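You operate a simulated robot arm through the tools that you are given. There is no shell and no other tool.

You are at the controls of a simulated robot arm. One attempt, no reset.

TASK
Lift the harbour pane in AUTO and let the lifter lay it back on its block.
Fine: main key on, AUTO, start; wait for HELD, start again, wait for READY. Keep clear under the boom; the pane must not fall, crack, chip or be pressed too hard. Pump and lifter stay live. Let nothing drop and knock nothing over.

The check looks at the end state, three seconds after you hand in, the way a careful person would. Anything else that was tipped, shoved, dropped, spilled or broken makes it a failure.

THE ROBOT
A 6-joint arm with a two-finger parallel gripper, fixed in place. Base frame: the origin is at the foot of the arm, x ahead of it, y to its left, z up; the work surface is at about z = 0.92. Lengths are in m, angles in rad, forces in N, time in s.
With the tool pointing down near the work surface it reaches from about 0.24 to 0.66 m from the base axis. Its first joint turns from -1.152 to 1.152 rad. Payload 2.9 kg.
The TCP is the grasp point between the finger pads, 0.03 m short of the fingertips. In the tool frame z runs along the fingers and y along their closing line. Largest opening 0.11 m; finger width 0.02, thickness 0.01; the body of the gripper, 0.048 by 0.112 m, starts 0.055 m behind the TCP.
Orientation is that of the tool frame in the base frame, as a unit quaternion [w, x, y, z]. With the fingers straight down and closing along the base's y, the tool's x points along the base's -x, its y along +y and its z along -z.

THE INTERFACE
- The arm moves only by the tool jog_arm. Its arguments are lists of equal length, an entry for each row: "claw": the gripper command, from -1 (fully open) to 1 (shut), values between in proportion; "travel": the shift along the base's x, y, z in units of 150 mm (1.0 is 150 mm), a list of three; "rot": the turn, a rotation vector about the base's x, y, z in units of 45 degrees (1.0 is 45 degrees), a list of three. In form: {"claw": [claw, ...], "travel": [[dx, dy, dz], ...], "rot": [[wx, wy, wz], ...]}. A call has 1 to 20 rows; each row is the pose to reach, as a shift and turn from the pose commanded when the call began. A call with a number of a shift or a turn outside -1 to 1 is refused whole. A row lasts 0.2 s, in which the tool goes at most 0.05 m and 0.15 rad; a call with a longer step from one row to the next is refused whole, and so is a gripper value outside its range. Where a pose cannot be reached the arm comes as near as it can. A force on the tool above 90 N (or 10 N above the force at the start of the call, whichever is more), or a blocked arm, ends the call early, and 0.2 s more pass. The fingers move at their own pace (about 0.108 m/s each) and stop on an object; they squeeze with about 30 N. The grip force told is the motor's: it shows also when the fingers shut on nothing. Time passes only in rows, and 0.2 s behind the last, so rows that repeat a pose let the fingers close. The reply holds the time, the measured pose of the TCP, the force on the tool along the base axes, the opening and the grip force, in the units named above and with some noise, with the torque about the TCP (base axes, N m) and any sound that the robot's microphone picked up.
- Cameras (640 x 400 px; columns grow to the right, rows downward): "scene" is fixed at [0.0872, 0.4378, 1.398]; the picture's right is [-0.66, -0.75, 0.00], its down [-0.33, 0.29, -0.90] and it looks along [0.67, -0.59, -0.44] (base axes); focal length 324 px, centre (320, 200). "wrist" rides on the gripper at [0.072, 0.017, -0.103] in the tool frame; the picture's right is [-0.23, 0.97, 0.00], its down [-0.76, -0.18, -0.62] and it looks along [-0.61, -0.14, 0.78] (tool axes); focal length 222 px, centre (320, 200). There is no depth. A picture from a camera that has moved, and an enlarged one, comes with that camera's place and axes in the base frame and with its lens.
- grab_frame(camera): a new picture of that camera. It takes no simulated time.
- close_up(camera, box): a new picture of the part [left, top, right, bottom] of that camera's present view, enlarged. It takes no simulated time.
- hand_in(): hands the job in; it is judged then, once.

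Places have to be worked out from the pictures, the camera data and where the tool is seen. Open the gripper and draw the arm clear of the work before you hand the job in, unless the task says otherwise.

The tools are called as a command line: name --argument value ..., lists and objects as JSON in quotes. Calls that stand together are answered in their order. jog_arm: Moves the arm, as the interface text tells. Its arguments: {"type":"object","properties":{"claw":{"type":"array"},"travel":{"type":"array"},"rot":{"type":"array"}},"required":["claw","travel","rot"]} The other tools are called the same way: grab_frame (camera) takes a picture; close_up (camera, box) takes an enlarged picture of a part of a camera's view; hand_in () hands the job in.

At the start:

```text
t: 0.0
tool_pos: [0.4305, 0.0582, 1.2098]
ee_rot: [0.0, 0.001, 1.0, 0.0]
wrist_force: [-0.3, 0.6, 0.3]
ft_torque: [-0.01, 0.03, -0.02]
finger_gap: 0.1101
finger_force: 0.0
```

scene: 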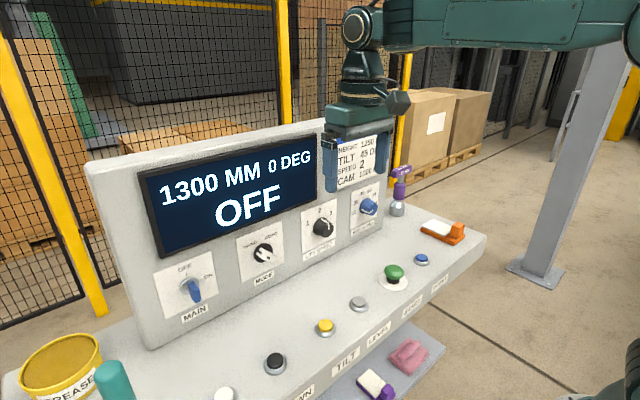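
wrist: 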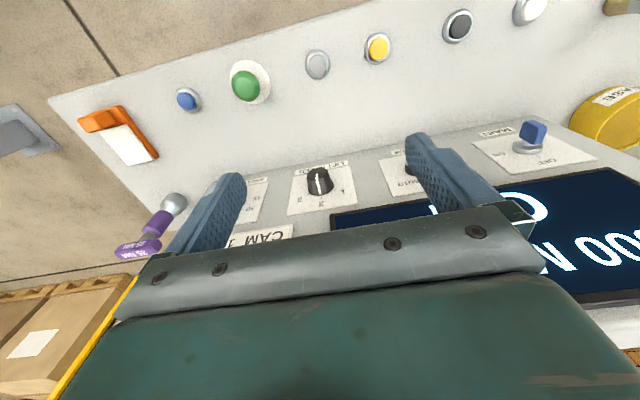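

The pictures show a control console with a display, four selectors on an upright panel and a row of push buttons on the desk. I take enlarged views to read the labels before moving.

close_up --camera "scene" --box '[140, 130, 400, 330]'

close_up --camera "scene" --box '[310, 130, 480, 270]'

close_up --camera "scene" --box '[200, 240, 460, 400]'

close_up --camera "wrist" --box '[40, 0, 640, 300]'

close_up --camera "scene" --box '[0, 320, 240, 400]'

```text
2.00 times, centred on (270, 230) of scene
camera zoom: at [0.0872, 0.4378, 1.398], right [-0.66, -0.75, 0.0], down [-0.33, 0.29, -0.9], along [0.67, -0.59, -0.44], focal length 648 px, centre (420, 140)
```

zoom: 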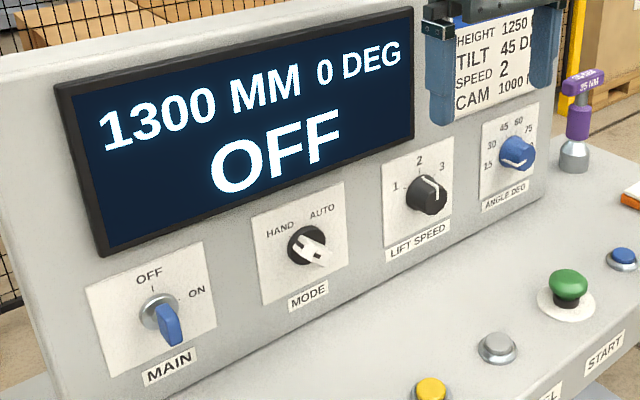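

```text
2.86 times, centred on (395, 200) of scene
camera zoom: at [0.0872, 0.4378, 1.398], right [-0.66, -0.75, 0.0], down [-0.33, 0.29, -0.9], along [0.67, -0.59, -0.44], focal length 926 px, centre (106, 200)
```

zoom: 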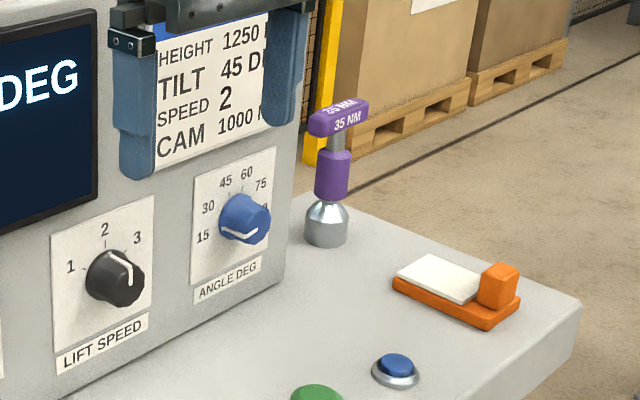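

```text
2.46 times, centred on (330, 320) of scene
camera zoom: at [0.0872, 0.4378, 1.398], right [-0.66, -0.75, 0.0], down [-0.33, 0.29, -0.9], along [0.67, -0.59, -0.44], focal length 798 px, centre (295, -95)
```

zoom: 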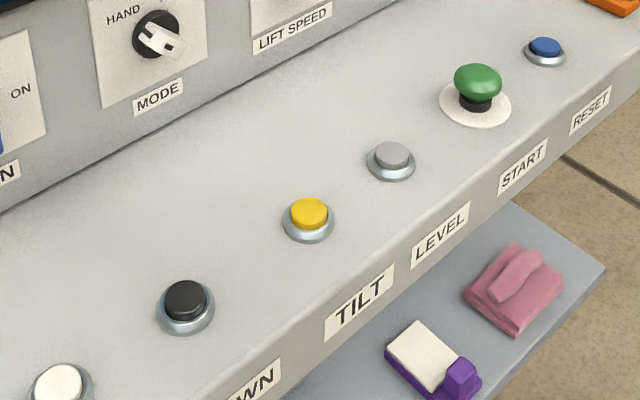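

```text
1.07 times, centred on (340, 150) of wrist (not enlarged: the box is as wide or as high as the picture)
camera zoom: at [0.3583, 0.0749, 1.313], right [0.23, 0.97, 0.0], down [0.76, -0.18, 0.62], along [0.61, -0.14, -0.78], focal length 237 px, centre (299, 253)
```

zoom: 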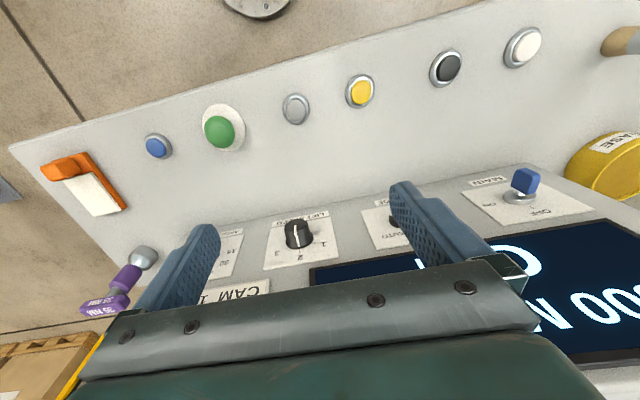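

```text
2.67 times, centred on (120, 360) of scene
camera zoom: at [0.0872, 0.4378, 1.398], right [-0.66, -0.75, 0.0], down [-0.33, 0.29, -0.9], along [0.67, -0.59, -0.44], focal length 864 px, centre (853, -227)
```

zoom: 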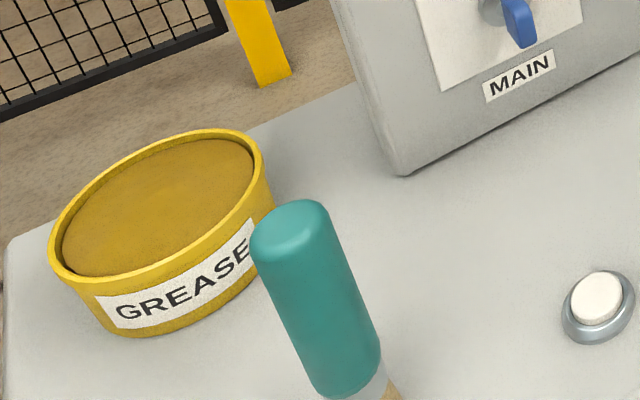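

The green START button works out at about (0.40, -0.05, 0.95), the LIFT SPEED knob at (0.535, 0.035, 1.04) and the MAIN key at (0.534, 0.323, 1.03). The fingers hide part of a settings card, so I raise the arm and back it off for a clear view.

jog_arm --claw '[-1, -1, -1, -1]' --travel '[[-0.2, 0, 0.2], [-0.4, 0, 0.4], [-0.6, 0, 0.6], [-0.6, 0, 0.8]]' --rot '[[0, 0, 0], [0, 0, 0], [0, 0, 0], [0, 0, 0]]'

```text
t: 1.0
tool_pos: [0.3341, 0.0606, 1.3323]
ee_rot: [0.0, -0.001, 1.0, 0.001]
wrist_force: [-0.1, -0.1, 0.4]
ft_torque: [0.02, -0.03, -0.02]
finger_gap: 0.1099
finger_force: 0.0
```

The arm is up and back. I take pictures from both cameras to read the card and the knobs.

grab_frame --camera "scene"

grab_frame --camera "wrist"

close_up --camera "scene" --box '[300, 110, 420, 240]'

close_up --camera "scene" --box '[140, 220, 300, 330]'

```text
taken
```

scene: 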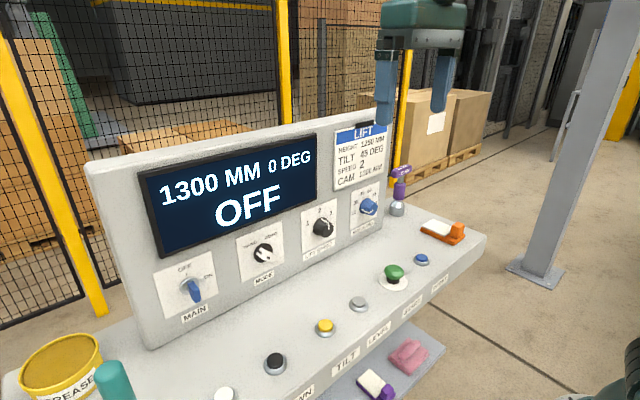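

```text
taken
camera wrist: at [0.2641, 0.0772, 1.436], right [0.23, 0.97, 0.0], down [0.76, -0.18, 0.62], along [0.61, -0.14, -0.78], focal length 222 px, centre (320, 200)
```

wrist: 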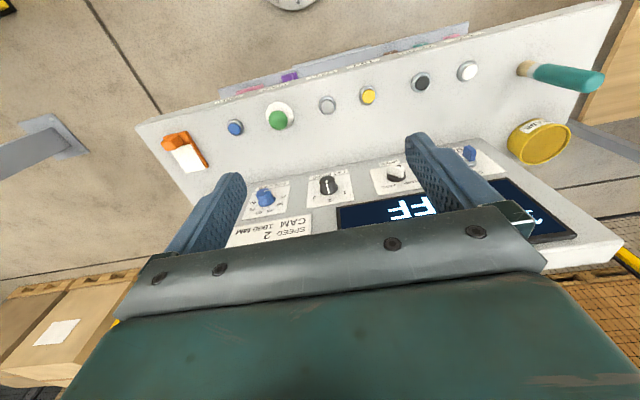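

```text
3.08 times, centred on (360, 175) of scene
camera zoom: at [0.0871, 0.4378, 1.398], right [-0.66, -0.75, 0.0], down [-0.33, 0.29, -0.9], along [0.67, -0.59, -0.44], focal length 997 px, centre (197, 277)
```

zoom: 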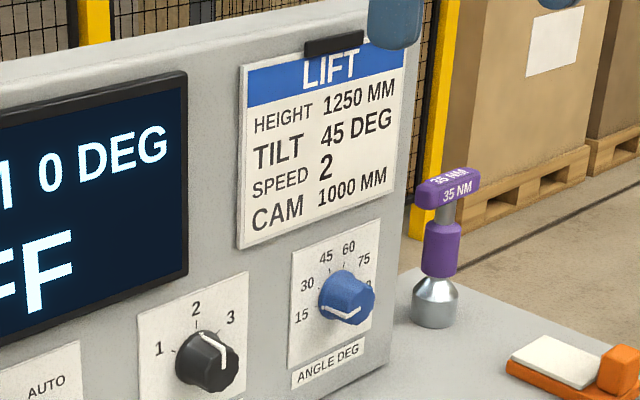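

```text
3.64 times, centred on (220, 275) of scene
camera zoom: at [0.0871, 0.4378, 1.398], right [-0.66, -0.75, 0.0], down [-0.33, 0.29, -0.9], along [0.67, -0.59, -0.44], focal length 1178 px, centre (684, -73)
```

zoom: 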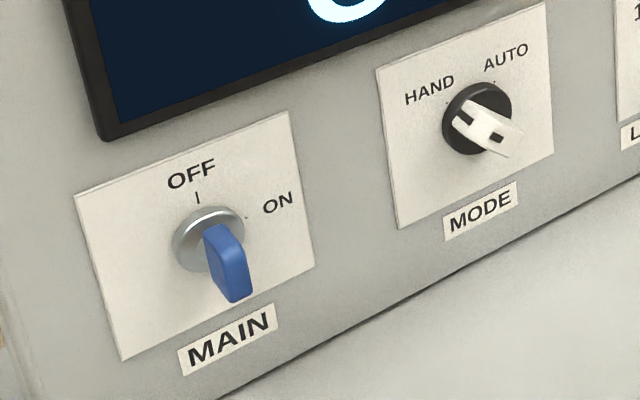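

The card reads HEIGHT 1250 MM, TILT 45 DEG, SPEED 2, CAM 1000 MM; the ANGLE knob seems to point near 15 rather than 45, which I need to verify. I tilt the wrist up to look ahead for the lifter and pane and to see the panel face square-on.

jog_arm --claw '[-1, -1, -1, -1, -1, -1]' --travel '[[0, 0, 0], [0, 0, 0], [0, 0, 0], [0, 0, 0], [0, 0, 0], [0, 0, 0]]' --rot '[[0, -0.17, 0], [0, -0.34, 0], [0, -0.5, 0], [0, -0.67, 0], [0, -0.84, 0], [0, -1.0, 0]]'

grab_frame --camera "wrist"

grab_frame --camera "scene"

```text
t: 2.4
tool_pos: [0.3062, 0.0494, 1.4398]
ee_rot: [0.307, 0.0, 0.952, 0.001]
wrist_force: [-0.2, 0.5, -0.1]
ft_torque: [0.01, 0.04, 0.01]
finger_gap: 0.1101
finger_force: 0.0
out of reach, approached as far as the arm can: row 2, 3, 4, 5, 6
```

```text
taken
camera wrist: at [0.1885, 0.0654, 1.4806], right [0.18, 0.97, 0.13], down [0.25, -0.18, 0.95], along [0.95, -0.14, -0.28], focal length 222 px, centre (320, 200)
```

wrist: 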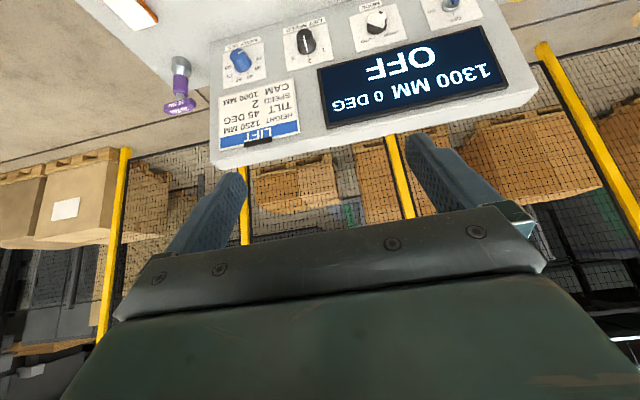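

```text
taken
```

scene: 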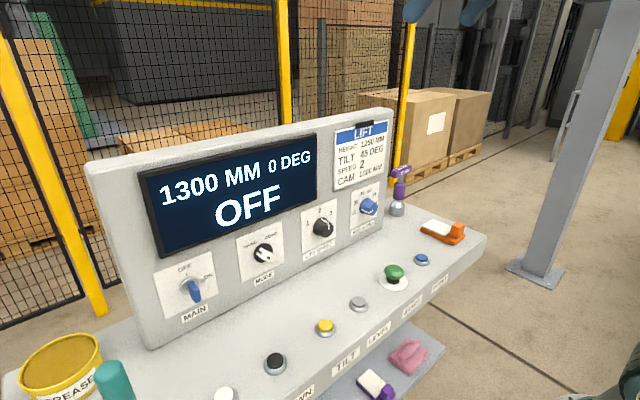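

This view faces the panel well. I enlarge the knobs and the card from the wrist camera.

close_up --camera "wrist" --box '[200, 0, 340, 90]'

close_up --camera "wrist" --box '[340, 0, 480, 60]'

close_up --camera "wrist" --box '[200, 70, 310, 160]'

```text
4.44 times, centred on (270, 45) of wrist
camera zoom: at [0.1885, 0.0654, 1.4806], right [0.18, 0.97, 0.13], down [0.25, -0.18, 0.95], along [0.95, -0.14, -0.28], focal length 987 px, centre (542, 889)
```

zoom: 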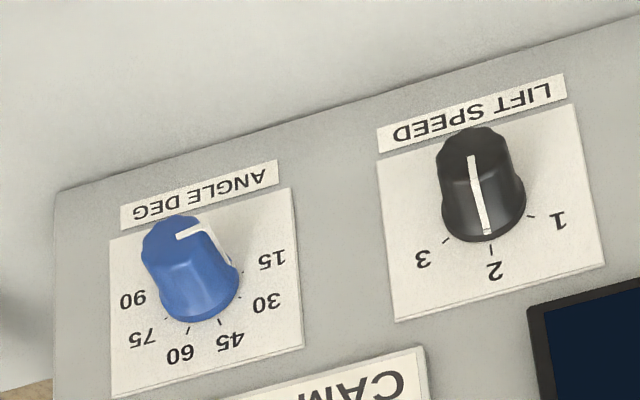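

```text
4.57 times, centred on (410, 30) of wrist
camera zoom: at [0.1885, 0.0654, 1.4806], right [0.18, 0.97, 0.13], down [0.25, -0.18, 0.95], along [0.95, -0.14, -0.28], focal length 1015 px, centre (-91, 977)
```

zoom: 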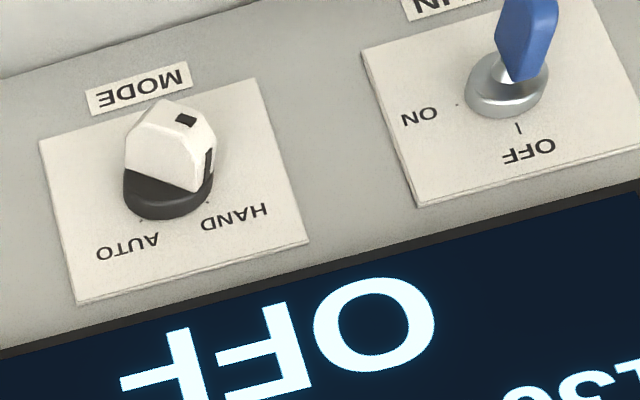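

```text
4.44 times, centred on (255, 115) of wrist
camera zoom: at [0.1885, 0.0654, 1.4806], right [0.18, 0.97, 0.13], down [0.25, -0.18, 0.95], along [0.95, -0.14, -0.28], focal length 987 px, centre (609, 578)
```

zoom: 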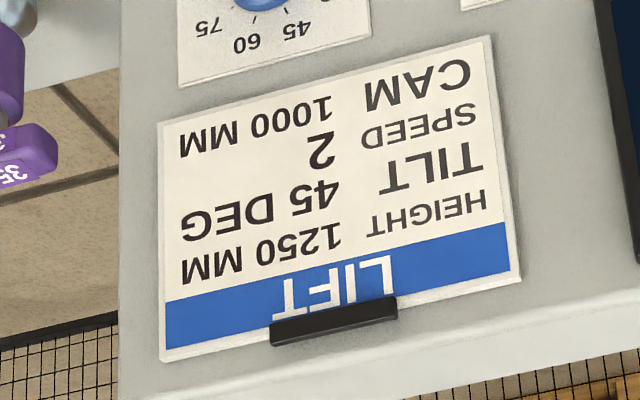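

The ANGLE knob points at 15 while the card asks for 45, LIFT SPEED already sits at 2, and MODE points at HAND with MAIN at OFF. Before touching anything I look for the lifter, boom, pane and any cam by turning the wrist camera to the right.

jog_arm --claw '[-1, -1, -1, -1, -1, -1]' --travel '[[0, -0.1, 0], [0, -0.2, 0], [0, -0.3, 0], [0, -0.4, 0], [0, -0.5, 0], [0, -0.6, 0]]' --rot '[[0, 0, -0.17], [0, 0, -0.34], [0, 0, -0.5], [0, 0, -0.67], [0, 0, -0.84], [0, 0, -1.0]]'

grab_frame --camera "wrist"

grab_frame --camera "scene"

```text
t: 3.8
tool_pos: [0.3086, -0.0407, 1.4396]
ee_rot: [0.283, 0.366, 0.879, -0.117]
wrist_force: [0.2, 0.5, 0.1]
ft_torque: [-0.02, -0.02, 0.0]
finger_gap: 0.1101
finger_force: 0.1
```

```text
taken
camera wrist: at [0.2367, 0.0551, 1.481], right [0.82, 0.56, 0.13], down [0.05, -0.31, 0.95], along [0.57, -0.77, -0.28], focal length 222 px, centre (320, 200)
```

wrist: 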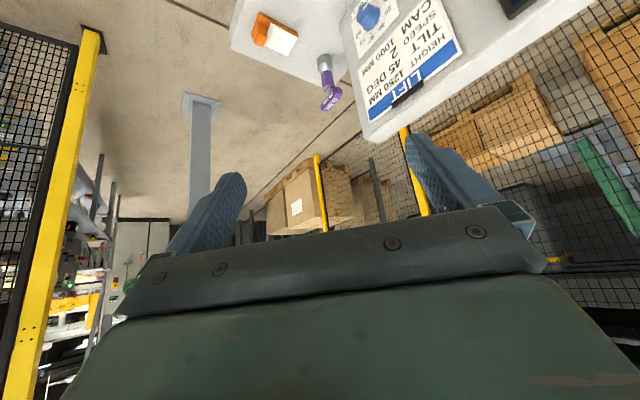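

```text
taken
```

scene: 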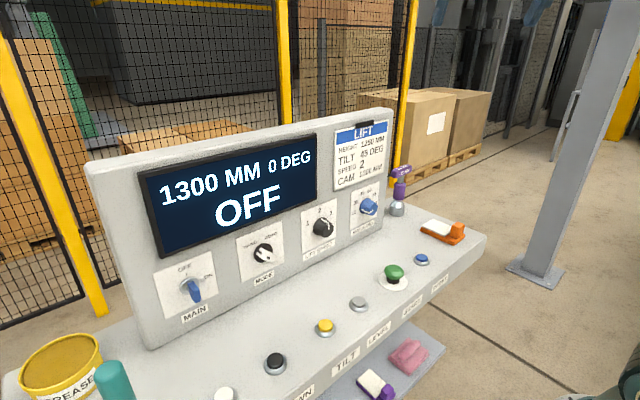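

The mast with its foot plate stands to the right, well outside reach. I turn further right to see the rest of the lifter.

jog_arm --claw '[-1, -1, -1, -1, -1, -1]' --travel '[[0, -0.1, 0], [0, -0.2, 0], [0, -0.3, 0], [0, -0.4, 0], [0, -0.5, 0], [0, -0.6, 0]]' --rot '[[0, 0, -0.17], [0, 0, -0.34], [0, 0, -0.5], [0, 0, -0.67], [0, 0, -0.84], [0, 0, -1.0]]'

grab_frame --camera "wrist"

```text
t: 5.2
tool_pos: [0.272, -0.1924, 1.3941]
ee_rot: [0.22, 0.665, 0.692, -0.176]
wrist_force: [0.1, 0.2, -0.6]
ft_torque: [-0.04, -0.02, 0.03]
finger_gap: 0.1101
finger_force: 0.1
out of reach, approached as far as the arm can: row 1, 2, 3, 4, 5, 6
```

```text
taken
camera wrist: at [0.2798, -0.0757, 1.4427], right [0.98, -0.14, 0.17], down [-0.21, -0.32, 0.93], along [-0.08, -0.94, -0.34], focal length 222 px, centre (320, 200)
```

wrist: 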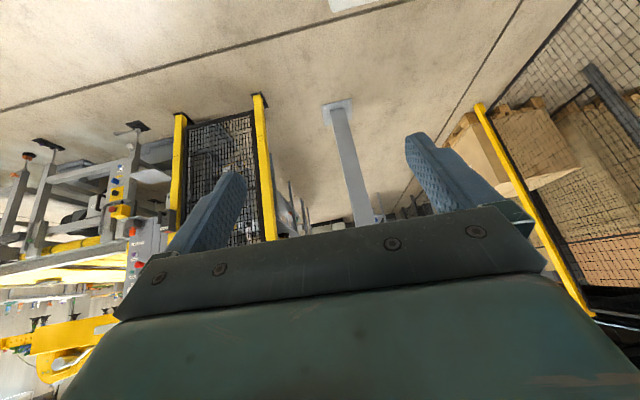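

The mast is straight ahead in this view and something pale sits lower at the top edge of the picture. I tilt the wrist downward to see the floor and the area to the right of the console.

jog_arm --claw '[-1, -1, -1, -1, -1, -1]' --travel '[[0, 0, 0], [0, 0, 0], [0, 0, 0], [0, 0, 0], [0, 0, 0], [0, 0, 0]]' --rot '[[0.17, 0, 0], [0.34, 0, 0], [0.5, 0, 0], [0.67, 0, 0], [0.84, 0, 0], [1.0, 0, 0]]'

grab_frame --camera "wrist"

grab_frame --camera "scene"

```text
t: 6.6
tool_pos: [0.2714, -0.1832, 1.3512]
ee_rot: [-0.049, 0.698, 0.707, 0.103]
wrist_force: [-0.2, -0.4, 0.0]
ft_torque: [-0.01, -0.02, 0.02]
finger_gap: 0.1102
finger_force: 0.0
out of reach, approached as far as the arm can: row 5, 6
```

```text
taken
camera wrist: at [0.2794, -0.1337, 1.468], right [0.98, -0.22, 0.03], down [-0.21, -0.88, 0.43], along [-0.07, -0.43, -0.9], focal length 222 px, centre (320, 200)
```

wrist: 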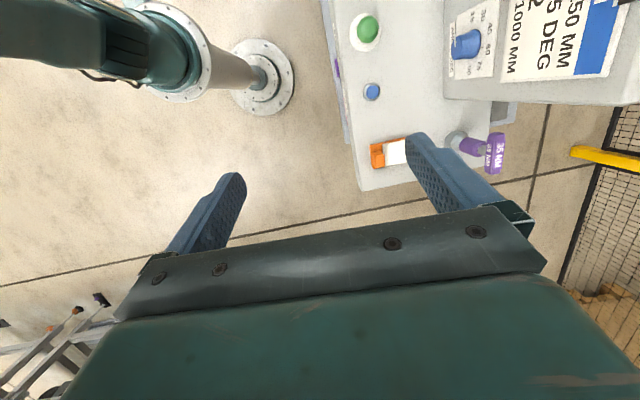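

```text
taken
```

scene: 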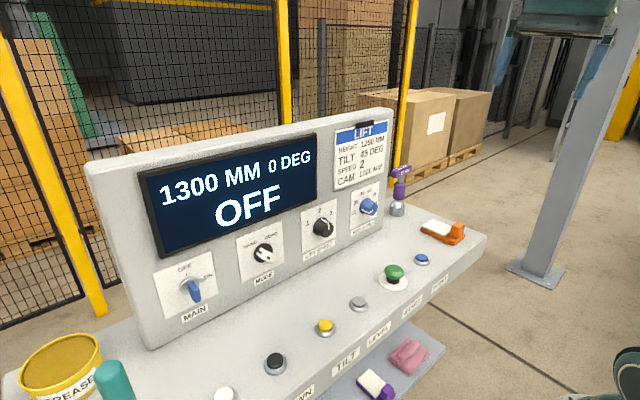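

The right side up to the console is just floor and the arm's own pedestal. I move to a more central pose and tilt up again toward the mast, to see its upper part and the boom.

jog_arm --claw '[-1, -1, -1, -1, -1, -1, -1]' --travel '[[0.15, 0.15, -0.05], [0.3, 0.3, -0.1], [0.45, 0.5, -0.15], [0.6, 0.7, -0.2], [0.6, 0.8, -0.3], [0.6, 0.8, -0.3], [0.6, 0.8, -0.3]]' --rot '[[-0.17, 0, 0], [-0.34, 0, 0], [-0.5, 0, 0], [-0.67, 0, 0], [-0.84, 0, 0], [-1.0, 0, 0], [-1.0, 0, 0]]'

grab_frame --camera "wrist"

```text
t: 8.2
tool_pos: [0.3598, -0.0622, 1.3095]
ee_rot: [0.177, 0.677, 0.702, -0.132]
wrist_force: [0.4, -0.4, -0.1]
ft_torque: [-0.03, -0.06, -0.02]
finger_gap: 0.1099
finger_force: 0.1
out of reach, approached as far as the arm can: row 6, 7
```

```text
taken
camera wrist: at [0.3695, 0.0475, 1.3724], right [0.98, -0.16, 0.15], down [-0.21, -0.43, 0.88], along [-0.08, -0.89, -0.45], focal length 222 px, centre (320, 200)
```

wrist: 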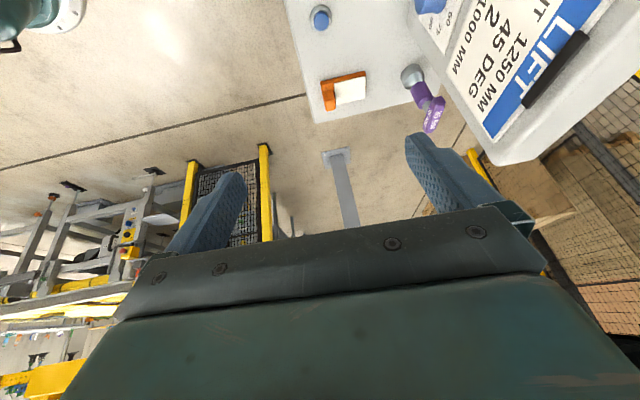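

I enlarge the mast in the scene view, since there is a fitting on its side that may be the cam.

close_up --camera "scene" --box '[480, 0, 640, 140]'

close_up --camera "scene" --box '[480, 120, 640, 300]'

close_up --camera "wrist" --box '[260, 130, 440, 240]'

close_up --camera "wrist" --box '[0, 150, 200, 400]'

```text
2.86 times, centred on (560, 70) of scene
camera zoom: at [0.0872, 0.4378, 1.398], right [-0.66, -0.75, 0.0], down [-0.33, 0.29, -0.9], along [0.67, -0.59, -0.44], focal length 926 px, centre (-366, 571)
```

zoom: 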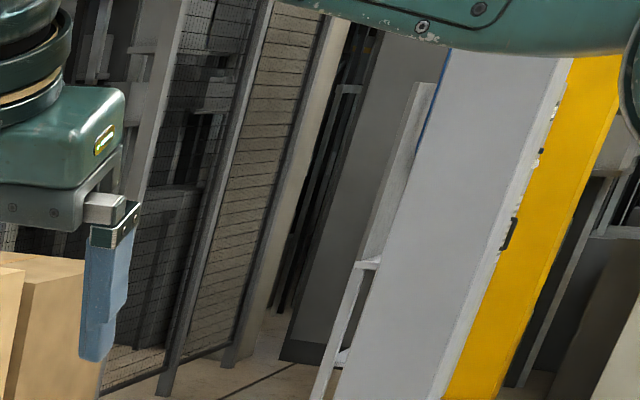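

```text
2.22 times, centred on (560, 210) of scene
camera zoom: at [0.0872, 0.4378, 1.398], right [-0.66, -0.75, 0.0], down [-0.33, 0.29, -0.9], along [0.67, -0.59, -0.44], focal length 720 px, centre (-213, 178)
```

zoom: 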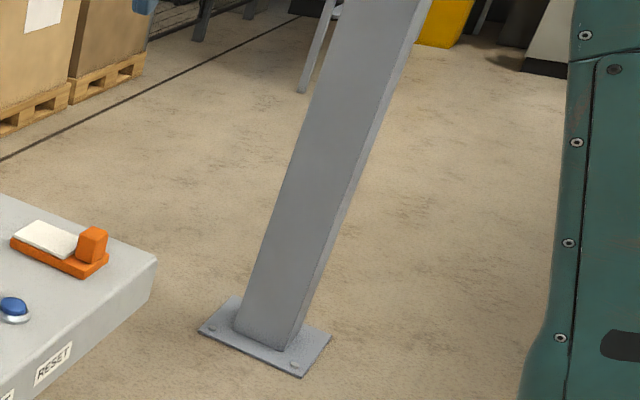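

```text
3.56 times, centred on (350, 185) of wrist
camera zoom: at [0.3695, 0.0475, 1.3724], right [0.98, -0.16, 0.15], down [-0.21, -0.43, 0.88], along [-0.08, -0.89, -0.45], focal length 790 px, centre (213, 253)
```

zoom: 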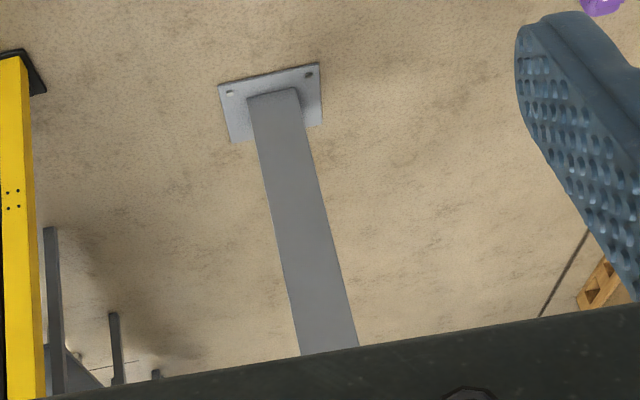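

```text
1.60 times, centred on (100, 275) of wrist
camera zoom: at [0.3695, 0.0475, 1.3724], right [0.98, -0.16, 0.15], down [-0.21, -0.43, 0.88], along [-0.08, -0.89, -0.45], focal length 355 px, centre (672, 80)
```

zoom: 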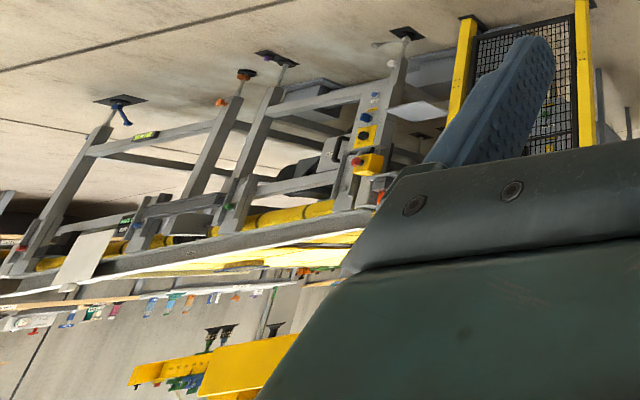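

No cam within reach on this side. I swing the camera back through the front and over to the left to look for the lifter and pane there.

jog_arm --claw '[-1, -1, -1, -1, -1, -1]' --travel '[[0, 0, 0], [0, 0, 0], [0, 0, 0], [0, 0, 0], [0, 0, 0], [0, 0, 0]]' --rot '[[0, 0, 0.17], [0, 0, 0.34], [0, 0, 0.5], [0, 0, 0.67], [0, 0, 0.84], [0, 0, 1.0]]'

jog_arm --claw '[-1, -1, -1, -1, -1, -1]' --travel '[[0, 0.05, 0], [0, 0.1, 0], [0, 0.15, 0], [0, 0.2, 0], [0, 0.25, 0], [0, 0.3, 0]]' --rot '[[0, 0, 0.17], [0, 0, 0.34], [0, 0, 0.5], [0, 0, 0.67], [0, 0, 0.84], [0, 0, 1.0]]'

jog_arm --claw '[-1, -1, -1, -1, -1, -1]' --travel '[[0, 0.05, 0], [0, 0.1, 0], [0, 0.15, 0], [0, 0.2, 0], [0, 0.25, 0], [0, 0.3, 0]]' --rot '[[0, 0, 0.17], [0, 0, 0.34], [0, 0, 0.5], [0, 0, 0.67], [0, 0, 0.84], [0, 0, 1.0]]'

grab_frame --camera "wrist"

grab_frame --camera "scene"

```text
t: 9.6
tool_pos: [0.377, -0.0545, 1.3704]
ee_rot: [0.211, 0.357, 0.908, -0.055]
wrist_force: [1.0, -0.9, -1.0]
ft_torque: [0.02, -0.05, -0.02]
finger_gap: 0.1099
finger_force: 0.1
out of reach, approached as far as the arm can: row 1, 2, 3, 4, 5, 6
```

```text
t: 11.0
tool_pos: [0.3757, -0.0117, 1.3675]
ee_rot: [0.221, -0.018, 0.975, 0.031]
wrist_force: [-0.7, 0.7, 0.2]
ft_torque: [0.03, -0.01, 0.01]
finger_gap: 0.1098
finger_force: 0.1
out of reach, approached as far as the arm can: row 1, 2, 3, 4, 6
```

```text
t: 12.4
tool_pos: [0.3725, 0.0525, 1.3056]
ee_rot: [0.194, -0.389, 0.894, 0.111]
wrist_force: [-0.2, 0.2, -0.8]
ft_torque: [-0.01, -0.01, 0.01]
finger_gap: 0.1101
finger_force: 0.1
out of reach, approached as far as the arm can: row 1, 2, 3, 4, 5, 6
```

```text
taken
camera wrist: at [0.2888, -0.019, 1.3686], right [-0.58, 0.8, 0.14], down [0.44, 0.16, 0.88], along [0.69, 0.57, -0.45], focal length 222 px, centre (320, 200)
```

wrist: 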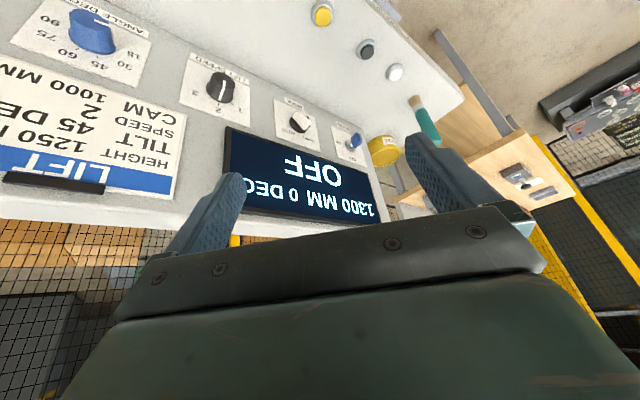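

```text
taken
```

scene: 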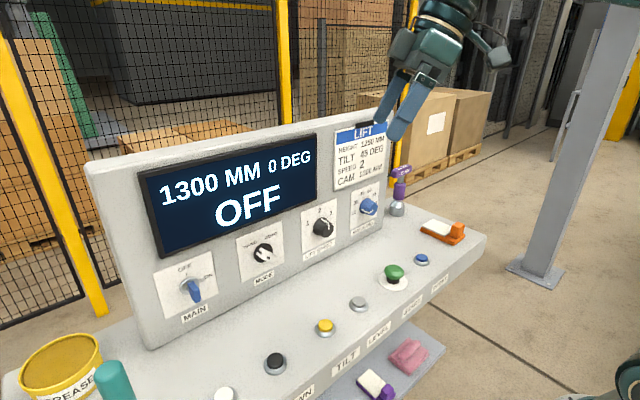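

To the left of the console there is a wooden stand with metal fittings and grey posts, likely the lifter or its block. I turn and move further left to see it.

jog_arm --claw '[-1, -1, -1, -1, -1, -1]' --travel '[[-0.05, 0.1, 0.1], [-0.1, 0.2, 0.2], [-0.15, 0.3, 0.3], [-0.2, 0.4, 0.3], [-0.2, 0.5, 0.3], [-0.2, 0.6, 0.3]]' --rot '[[0, 0, 0.17], [0, 0, 0.34], [0, 0, 0.5], [0, 0, 0.67], [0, 0, 0.84], [0, 0, 1.0]]'

grab_frame --camera "wrist"

grab_frame --camera "scene"

```text
t: 13.8
tool_pos: [0.3237, 0.1768, 1.2485]
ee_rot: [-0.137, 0.702, -0.678, -0.173]
wrist_force: [0.2, 0.3, -0.5]
ft_torque: [0.04, -0.01, -0.04]
finger_gap: 0.1101
finger_force: 0.0
out of reach, approached as far as the arm can: row 1, 2, 3, 4, 5, 6
```

```text
taken
camera wrist: at [0.3148, 0.0668, 1.3112], right [-0.98, 0.16, 0.14], down [0.2, 0.43, 0.88], along [0.08, 0.89, -0.45], focal length 222 px, centre (320, 200)
```

wrist: 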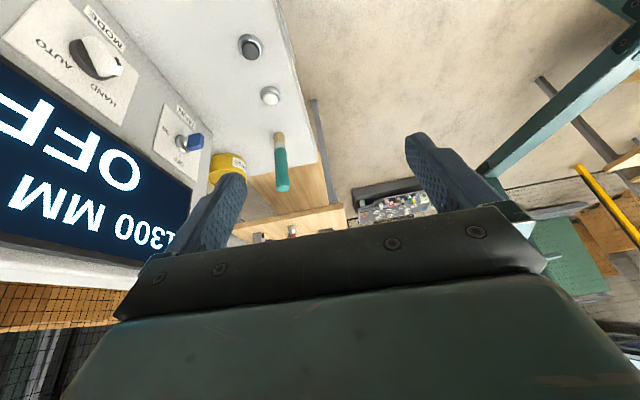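

```text
taken
```

scene: 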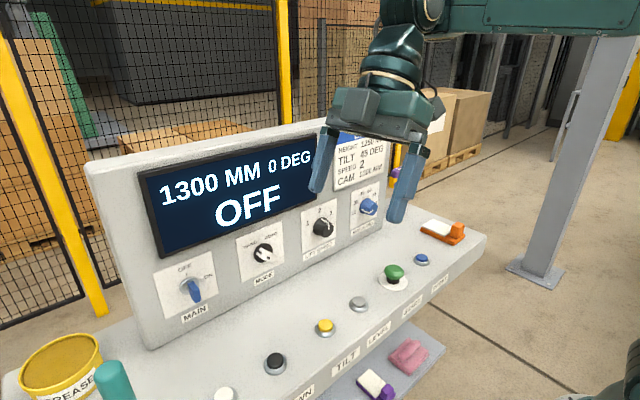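

I enlarge this left-hand view: a green frame and a wooden bench are visible beyond the console's left end.

close_up --camera "wrist" --box '[440, 0, 640, 250]'

close_up --camera "wrist" --box '[200, 90, 450, 250]'

close_up --camera "wrist" --box '[0, 0, 210, 160]'

```text
1.60 times, centred on (540, 125) of wrist
camera zoom: at [0.3148, 0.0668, 1.3112], right [-0.98, 0.16, 0.14], down [0.2, 0.43, 0.88], along [0.08, 0.89, -0.45], focal length 355 px, centre (-32, 320)
```

zoom: 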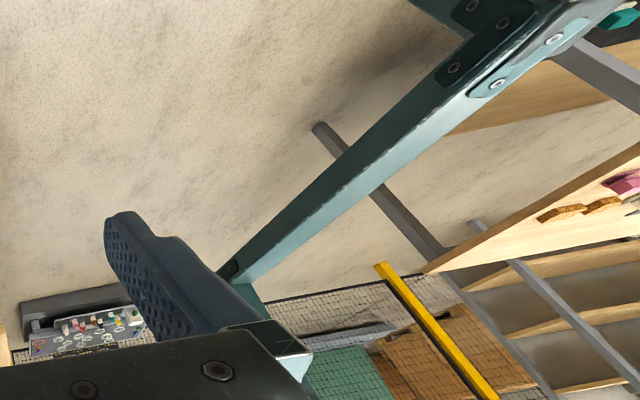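

```text
2.50 times, centred on (325, 170) of wrist
camera zoom: at [0.3148, 0.0668, 1.3112], right [-0.98, 0.16, 0.14], down [0.2, 0.43, 0.88], along [0.08, 0.89, -0.45], focal length 555 px, centre (308, 275)
```

zoom: 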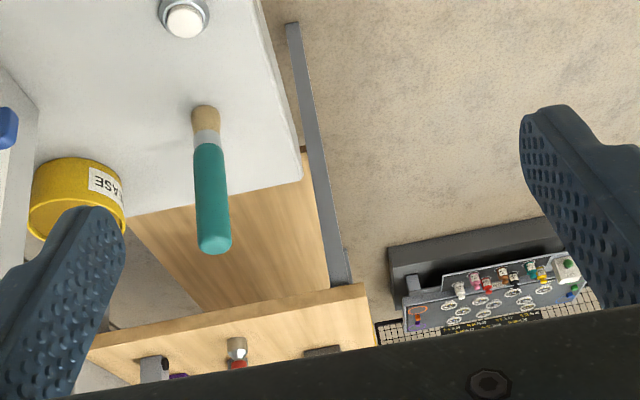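

```text
2.50 times, centred on (105, 80) of wrist
camera zoom: at [0.3148, 0.0668, 1.3112], right [-0.98, 0.16, 0.14], down [0.2, 0.43, 0.88], along [0.08, 0.89, -0.45], focal length 555 px, centre (858, 500)
```

zoom: 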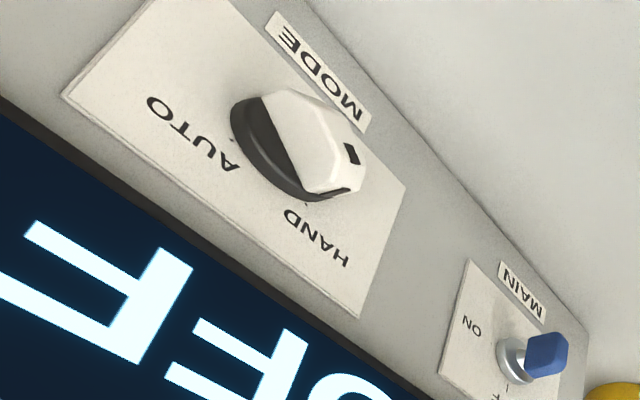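

There is a teal beam running roughly parallel to y on the left-rear side of the arm, perhaps the lifter's boom. I yaw further to face that corner.

jog_arm --claw '[-1, -1, -1, -1, -1, -1]' --travel '[[0.0, 0.0, 0.1], [0, 0.0, 0.2], [0, 0.0, 0.3], [0, 0.0, 0.3], [0, 0.0, 0.3], [0, 0.0, 0.3]]' --rot '[[0, 0, 0.17], [0, 0, 0.34], [0, 0, 0.5], [0, 0, 0.67], [0, 0, 0.84], [0, 0, 1.0]]'

grab_frame --camera "wrist"

grab_frame --camera "scene"

```text
t: 15.2
tool_pos: [0.2881, 0.1827, 1.1676]
ee_rot: [-0.057, 0.908, -0.357, -0.21]
wrist_force: [0.5, 0.4, 0.2]
ft_torque: [-0.01, 0.02, -0.01]
finger_gap: 0.1102
finger_force: 0.0
out of reach, approached as far as the arm can: row 1, 2, 3, 4, 5, 6
```

```text
taken
camera wrist: at [0.3599, 0.098, 1.2301], right [-0.8, -0.58, 0.14], down [-0.17, 0.45, 0.88], along [-0.57, 0.68, -0.46], focal length 222 px, centre (320, 200)
```

wrist: 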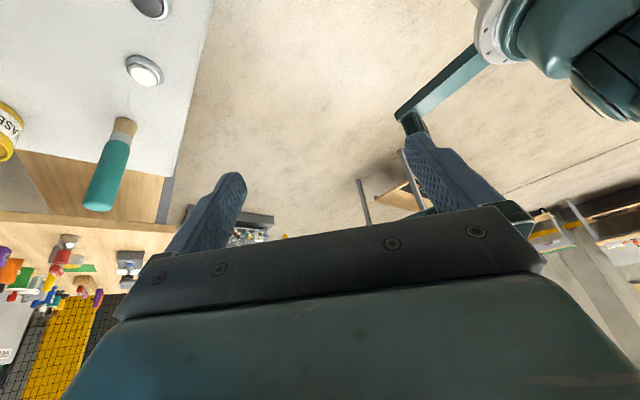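

```text
taken
```

scene: 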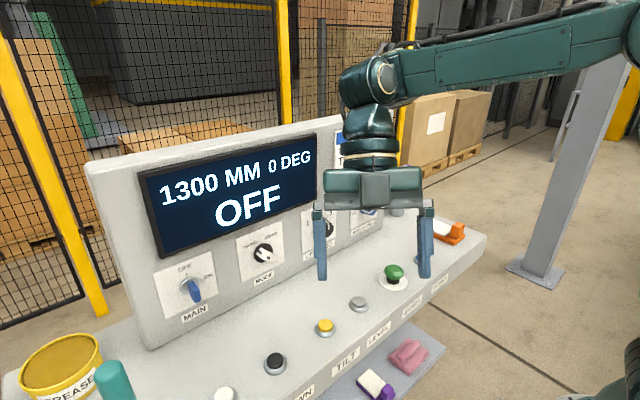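

The teal beam is just the bracket carrying the scene camera, so the lifter itself is not within the arm's reach and the console is all I have to work. I yaw the tool back to face the panel.

jog_arm --claw '[-1, -1, -1, -1, -1, -1]' --travel '[[0.1, -0.1, 0.15], [0.2, -0.2, 0.3], [0.3, -0.3, 0.45], [0.4, -0.4, 0.6], [0.5, -0.5, 0.75], [0.6, -0.5, 0.8]]' --rot '[[0, 0, -0.17], [0, 0, -0.34], [0, 0, -0.5], [0, 0, -0.67], [0, 0, -0.84], [0, 0, -1.0]]'

jog_arm --claw '[-1, -1, -1, -1, -1, -1]' --travel '[[0, 0, 0], [0, 0, 0], [0, 0, 0], [0, 0, 0], [0, 0, 0], [0, 0, 0]]' --rot '[[0, 0, -0.17], [0, 0, -0.34], [0, 0, -0.5], [0, 0, -0.67], [0, 0, -0.84], [0, 0, -1.0]]'

```text
t: 16.6
tool_pos: [0.3551, 0.1339, 1.2249]
ee_rot: [-0.135, 0.7, -0.679, -0.174]
wrist_force: [-0.7, -0.4, 0.0]
ft_torque: [0.03, -0.01, 0.01]
finger_gap: 0.1101
finger_force: 0.1
out of reach, approached as far as the arm can: row 1, 2, 3, 4, 5, 6
```

```text
t: 18.0
tool_pos: [0.3572, 0.1372, 1.2278]
ee_rot: [0.19, -0.388, 0.895, 0.113]
wrist_force: [0.9, 0.1, -0.1]
ft_torque: [0.0, -0.02, -0.01]
finger_gap: 0.11
finger_force: 0.1
```

The arm is about 45 degrees short of facing the panel. I turn to face it squarely with roughly 45 degrees of forward tilt, at about (0.42, 0.18, 1.25).

jog_arm --claw '[-1, -1, -1, -1, -1, -1, -1]' --travel '[[0.06, 0.05, 0.02], [0.12, 0.1, 0.04], [0.18, 0.15, 0.06], [0.24, 0.2, 0.09], [0.3, 0.25, 0.12], [0.36, 0.28, 0.15], [0.42, 0.28, 0.15]]' --rot '[[0.016, -0.06, -0.14], [0.032, -0.12, -0.28], [0.048, -0.18, -0.43], [0.064, -0.24, -0.57], [0.08, -0.3, -0.71], [0.096, -0.36, -0.85], [0.11, -0.413, -0.995]]'

grab_frame --camera "wrist"

grab_frame --camera "scene"

```text
t: 19.6
tool_pos: [0.4194, 0.1789, 1.2511]
ee_rot: [0.374, -0.025, 0.927, 0.007]
wrist_force: [0.2, -0.4, 0.1]
ft_torque: [-0.02, 0.01, -0.01]
finger_gap: 0.11
finger_force: 0.0
```

```text
taken
camera wrist: at [0.2954, 0.1896, 1.2764], right [0.12, 0.98, 0.15], down [0.13, -0.17, 0.98], along [0.99, -0.09, -0.14], focal length 222 px, centre (320, 200)
```

wrist: 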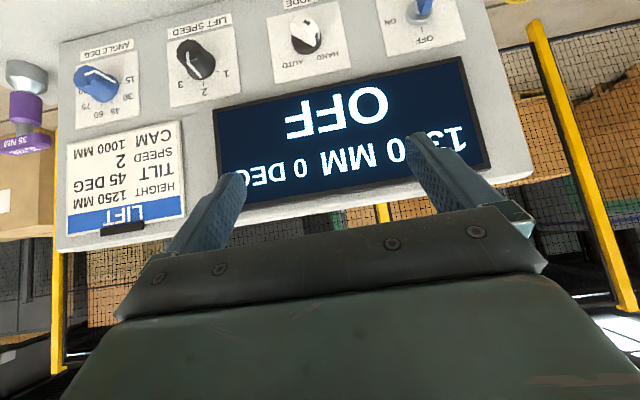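

```text
taken
```

scene: 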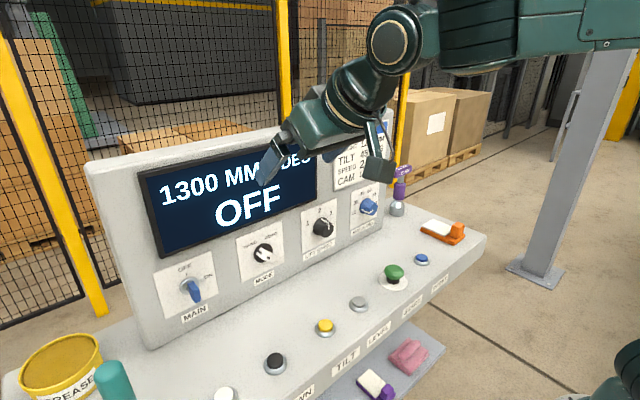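

The pose was reached exactly and the panel is now square-on (upside down). I enlarge each knob to measure the marks.

close_up --camera "wrist" --box '[70, 30, 150, 130]'

close_up --camera "wrist" --box '[260, 0, 360, 80]'

close_up --camera "wrist" --box '[365, 0, 475, 70]'

close_up --camera "wrist" --box '[165, 10, 245, 110]'

```text
4.00 times, centred on (110, 80) of wrist
camera zoom: at [0.2954, 0.1896, 1.2764], right [0.12, 0.98, 0.15], down [0.13, -0.17, 0.98], along [0.99, -0.09, -0.14], focal length 888 px, centre (1160, 680)
```

zoom: 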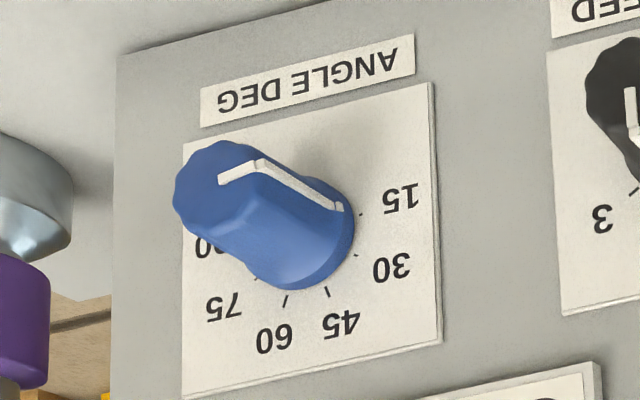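

```text
5.00 times, centred on (310, 40) of wrist
camera zoom: at [0.2954, 0.1896, 1.2764], right [0.12, 0.98, 0.15], down [0.13, -0.17, 0.98], along [0.99, -0.09, -0.14], focal length 1111 px, centre (370, 1000)
```

zoom: 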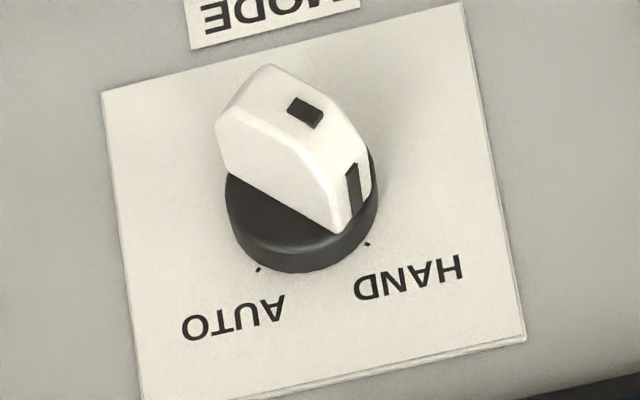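

```text
5.71 times, centred on (420, 35) of wrist
camera zoom: at [0.2954, 0.1896, 1.2764], right [0.12, 0.98, 0.15], down [0.13, -0.17, 0.98], along [0.99, -0.09, -0.14], focal length 1269 px, centre (-251, 1143)
```

zoom: 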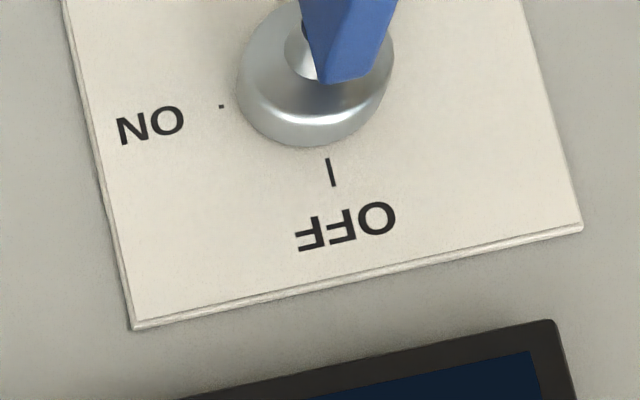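

```text
4.00 times, centred on (205, 60) of wrist
camera zoom: at [0.2954, 0.1896, 1.2764], right [0.12, 0.98, 0.15], down [0.13, -0.17, 0.98], along [0.99, -0.09, -0.14], focal length 888 px, centre (780, 760)
```

zoom: 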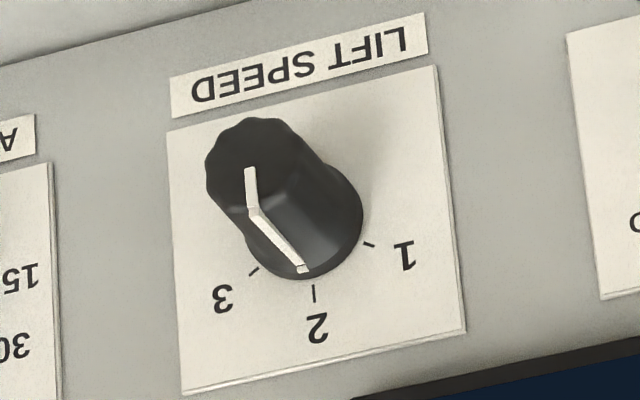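

Measured marks: ANGLE is at 15 with ticks about 45 degrees apart, so 45 needs about +90 degrees clockwise; MODE HAND to AUTO and MAIN OFF to ON are each about 90 degrees clockwise. All axes sit near z = 1.037 at y = 0.32 (MAIN), 0.18 (MODE), 0.035 (SPEED) and -0.109 (ANGLE). Before acting I take one more look toward the right-rear, where I have not yet seen whether the boom and pane stand.

jog_arm --claw '[-1, -1, -1, -1, -1, -1, -1]' --travel '[[-0.05, -0.2, 0.03], [-0.1, -0.4, 0.06], [-0.15, -0.6, 0.1], [-0.2, -0.8, 0.1], [-0.3, -1.0, 0.1], [-0.4, -1.0, 0.1], [-0.5, -1.0, 0.1]]' --rot '[[0, 0, -0.15], [0, 0, -0.3], [0, 0, -0.45], [0, 0, -0.6], [0, 0, -0.75], [0, 0, -0.9], [0, 0, -1.0]]'

jog_arm --claw '[-1, -1, -1, -1, -1, -1, -1]' --travel '[[-0.05, -0.2, 0.0], [-0.1, -0.4, 0.0], [-0.15, -0.6, 0.0], [-0.2, -0.8, 0.0], [-0.3, -1.0, 0.0], [-0.4, -1.0, 0.0], [-0.5, -1.0, 0.0]]' --rot '[[0, 0, -0.15], [0, 0, -0.3], [0, 0, -0.45], [0, 0, -0.6], [0, 0, -0.75], [0, 0, -0.9], [0, 0, -1.0]]'

grab_frame --camera "wrist"

```text
t: 21.2
tool_pos: [0.3456, 0.0284, 1.2653]
ee_rot: [0.347, 0.333, 0.866, -0.137]
wrist_force: [0.6, -0.2, 0.5]
ft_torque: [0.0, 0.03, 0.02]
finger_gap: 0.1103
finger_force: 0.1
```

```text
t: 22.8
tool_pos: [0.2749, -0.1389, 1.242]
ee_rot: [0.27, 0.638, 0.674, -0.258]
wrist_force: [0.1, 0.5, -0.8]
ft_torque: [0.02, 0.01, 0.0]
finger_gap: 0.1103
finger_force: 0.1
out of reach, approached as far as the arm can: row 6, 7
```

```text
taken
camera wrist: at [0.2854, -0.0156, 1.2669], right [0.98, -0.11, 0.15], down [-0.17, -0.13, 0.98], along [-0.09, -0.99, -0.14], focal length 222 px, centre (320, 200)
```

wrist: 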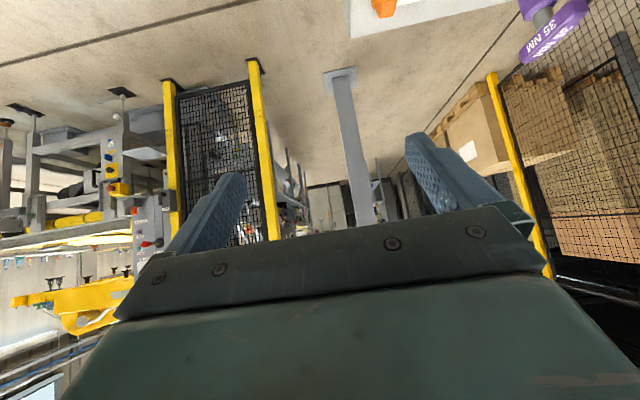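

Now I can see most of the horizon; I tilt up further here to look higher along the mast.

jog_arm --claw '[-1, -1, -1, -1, -1, -1]' --travel '[[0.1, 0, 0], [0.2, 0, 0], [0.3, 0, 0], [0.4, 0, 0], [0.4, 0, 0], [0.4, 0, 0]]' --rot '[[-0.15, 0, 0], [-0.3, 0, 0], [-0.45, 0, 0], [-0.6, 0, 0], [-0.75, 0, 0], [-0.9, 0, 0]]'

grab_frame --camera "wrist"

```text
t: 24.2
tool_pos: [0.3435, -0.2468, 1.2192]
ee_rot: [0.473, 0.505, 0.556, -0.46]
wrist_force: [0.5, 0.5, -0.1]
ft_torque: [-0.01, -0.02, 0.0]
finger_gap: 0.1099
finger_force: 0.0
out of reach, approached as far as the arm can: row 1, 2, 3, 4, 5, 6
```

```text
taken
camera wrist: at [0.3507, -0.1345, 1.1594], right [0.98, 0.04, 0.19], down [-0.18, 0.51, 0.84], along [-0.07, -0.86, 0.51], focal length 222 px, centre (320, 200)
```

wrist: 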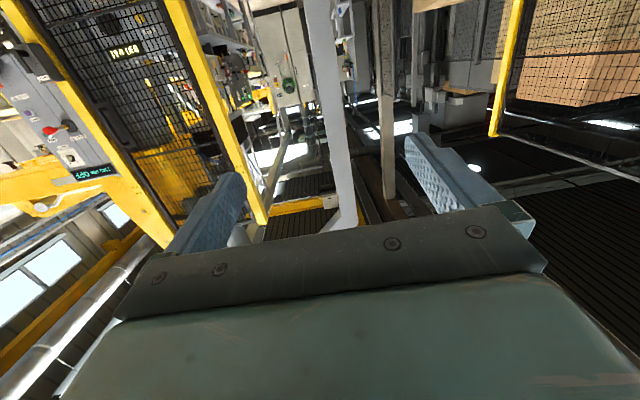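

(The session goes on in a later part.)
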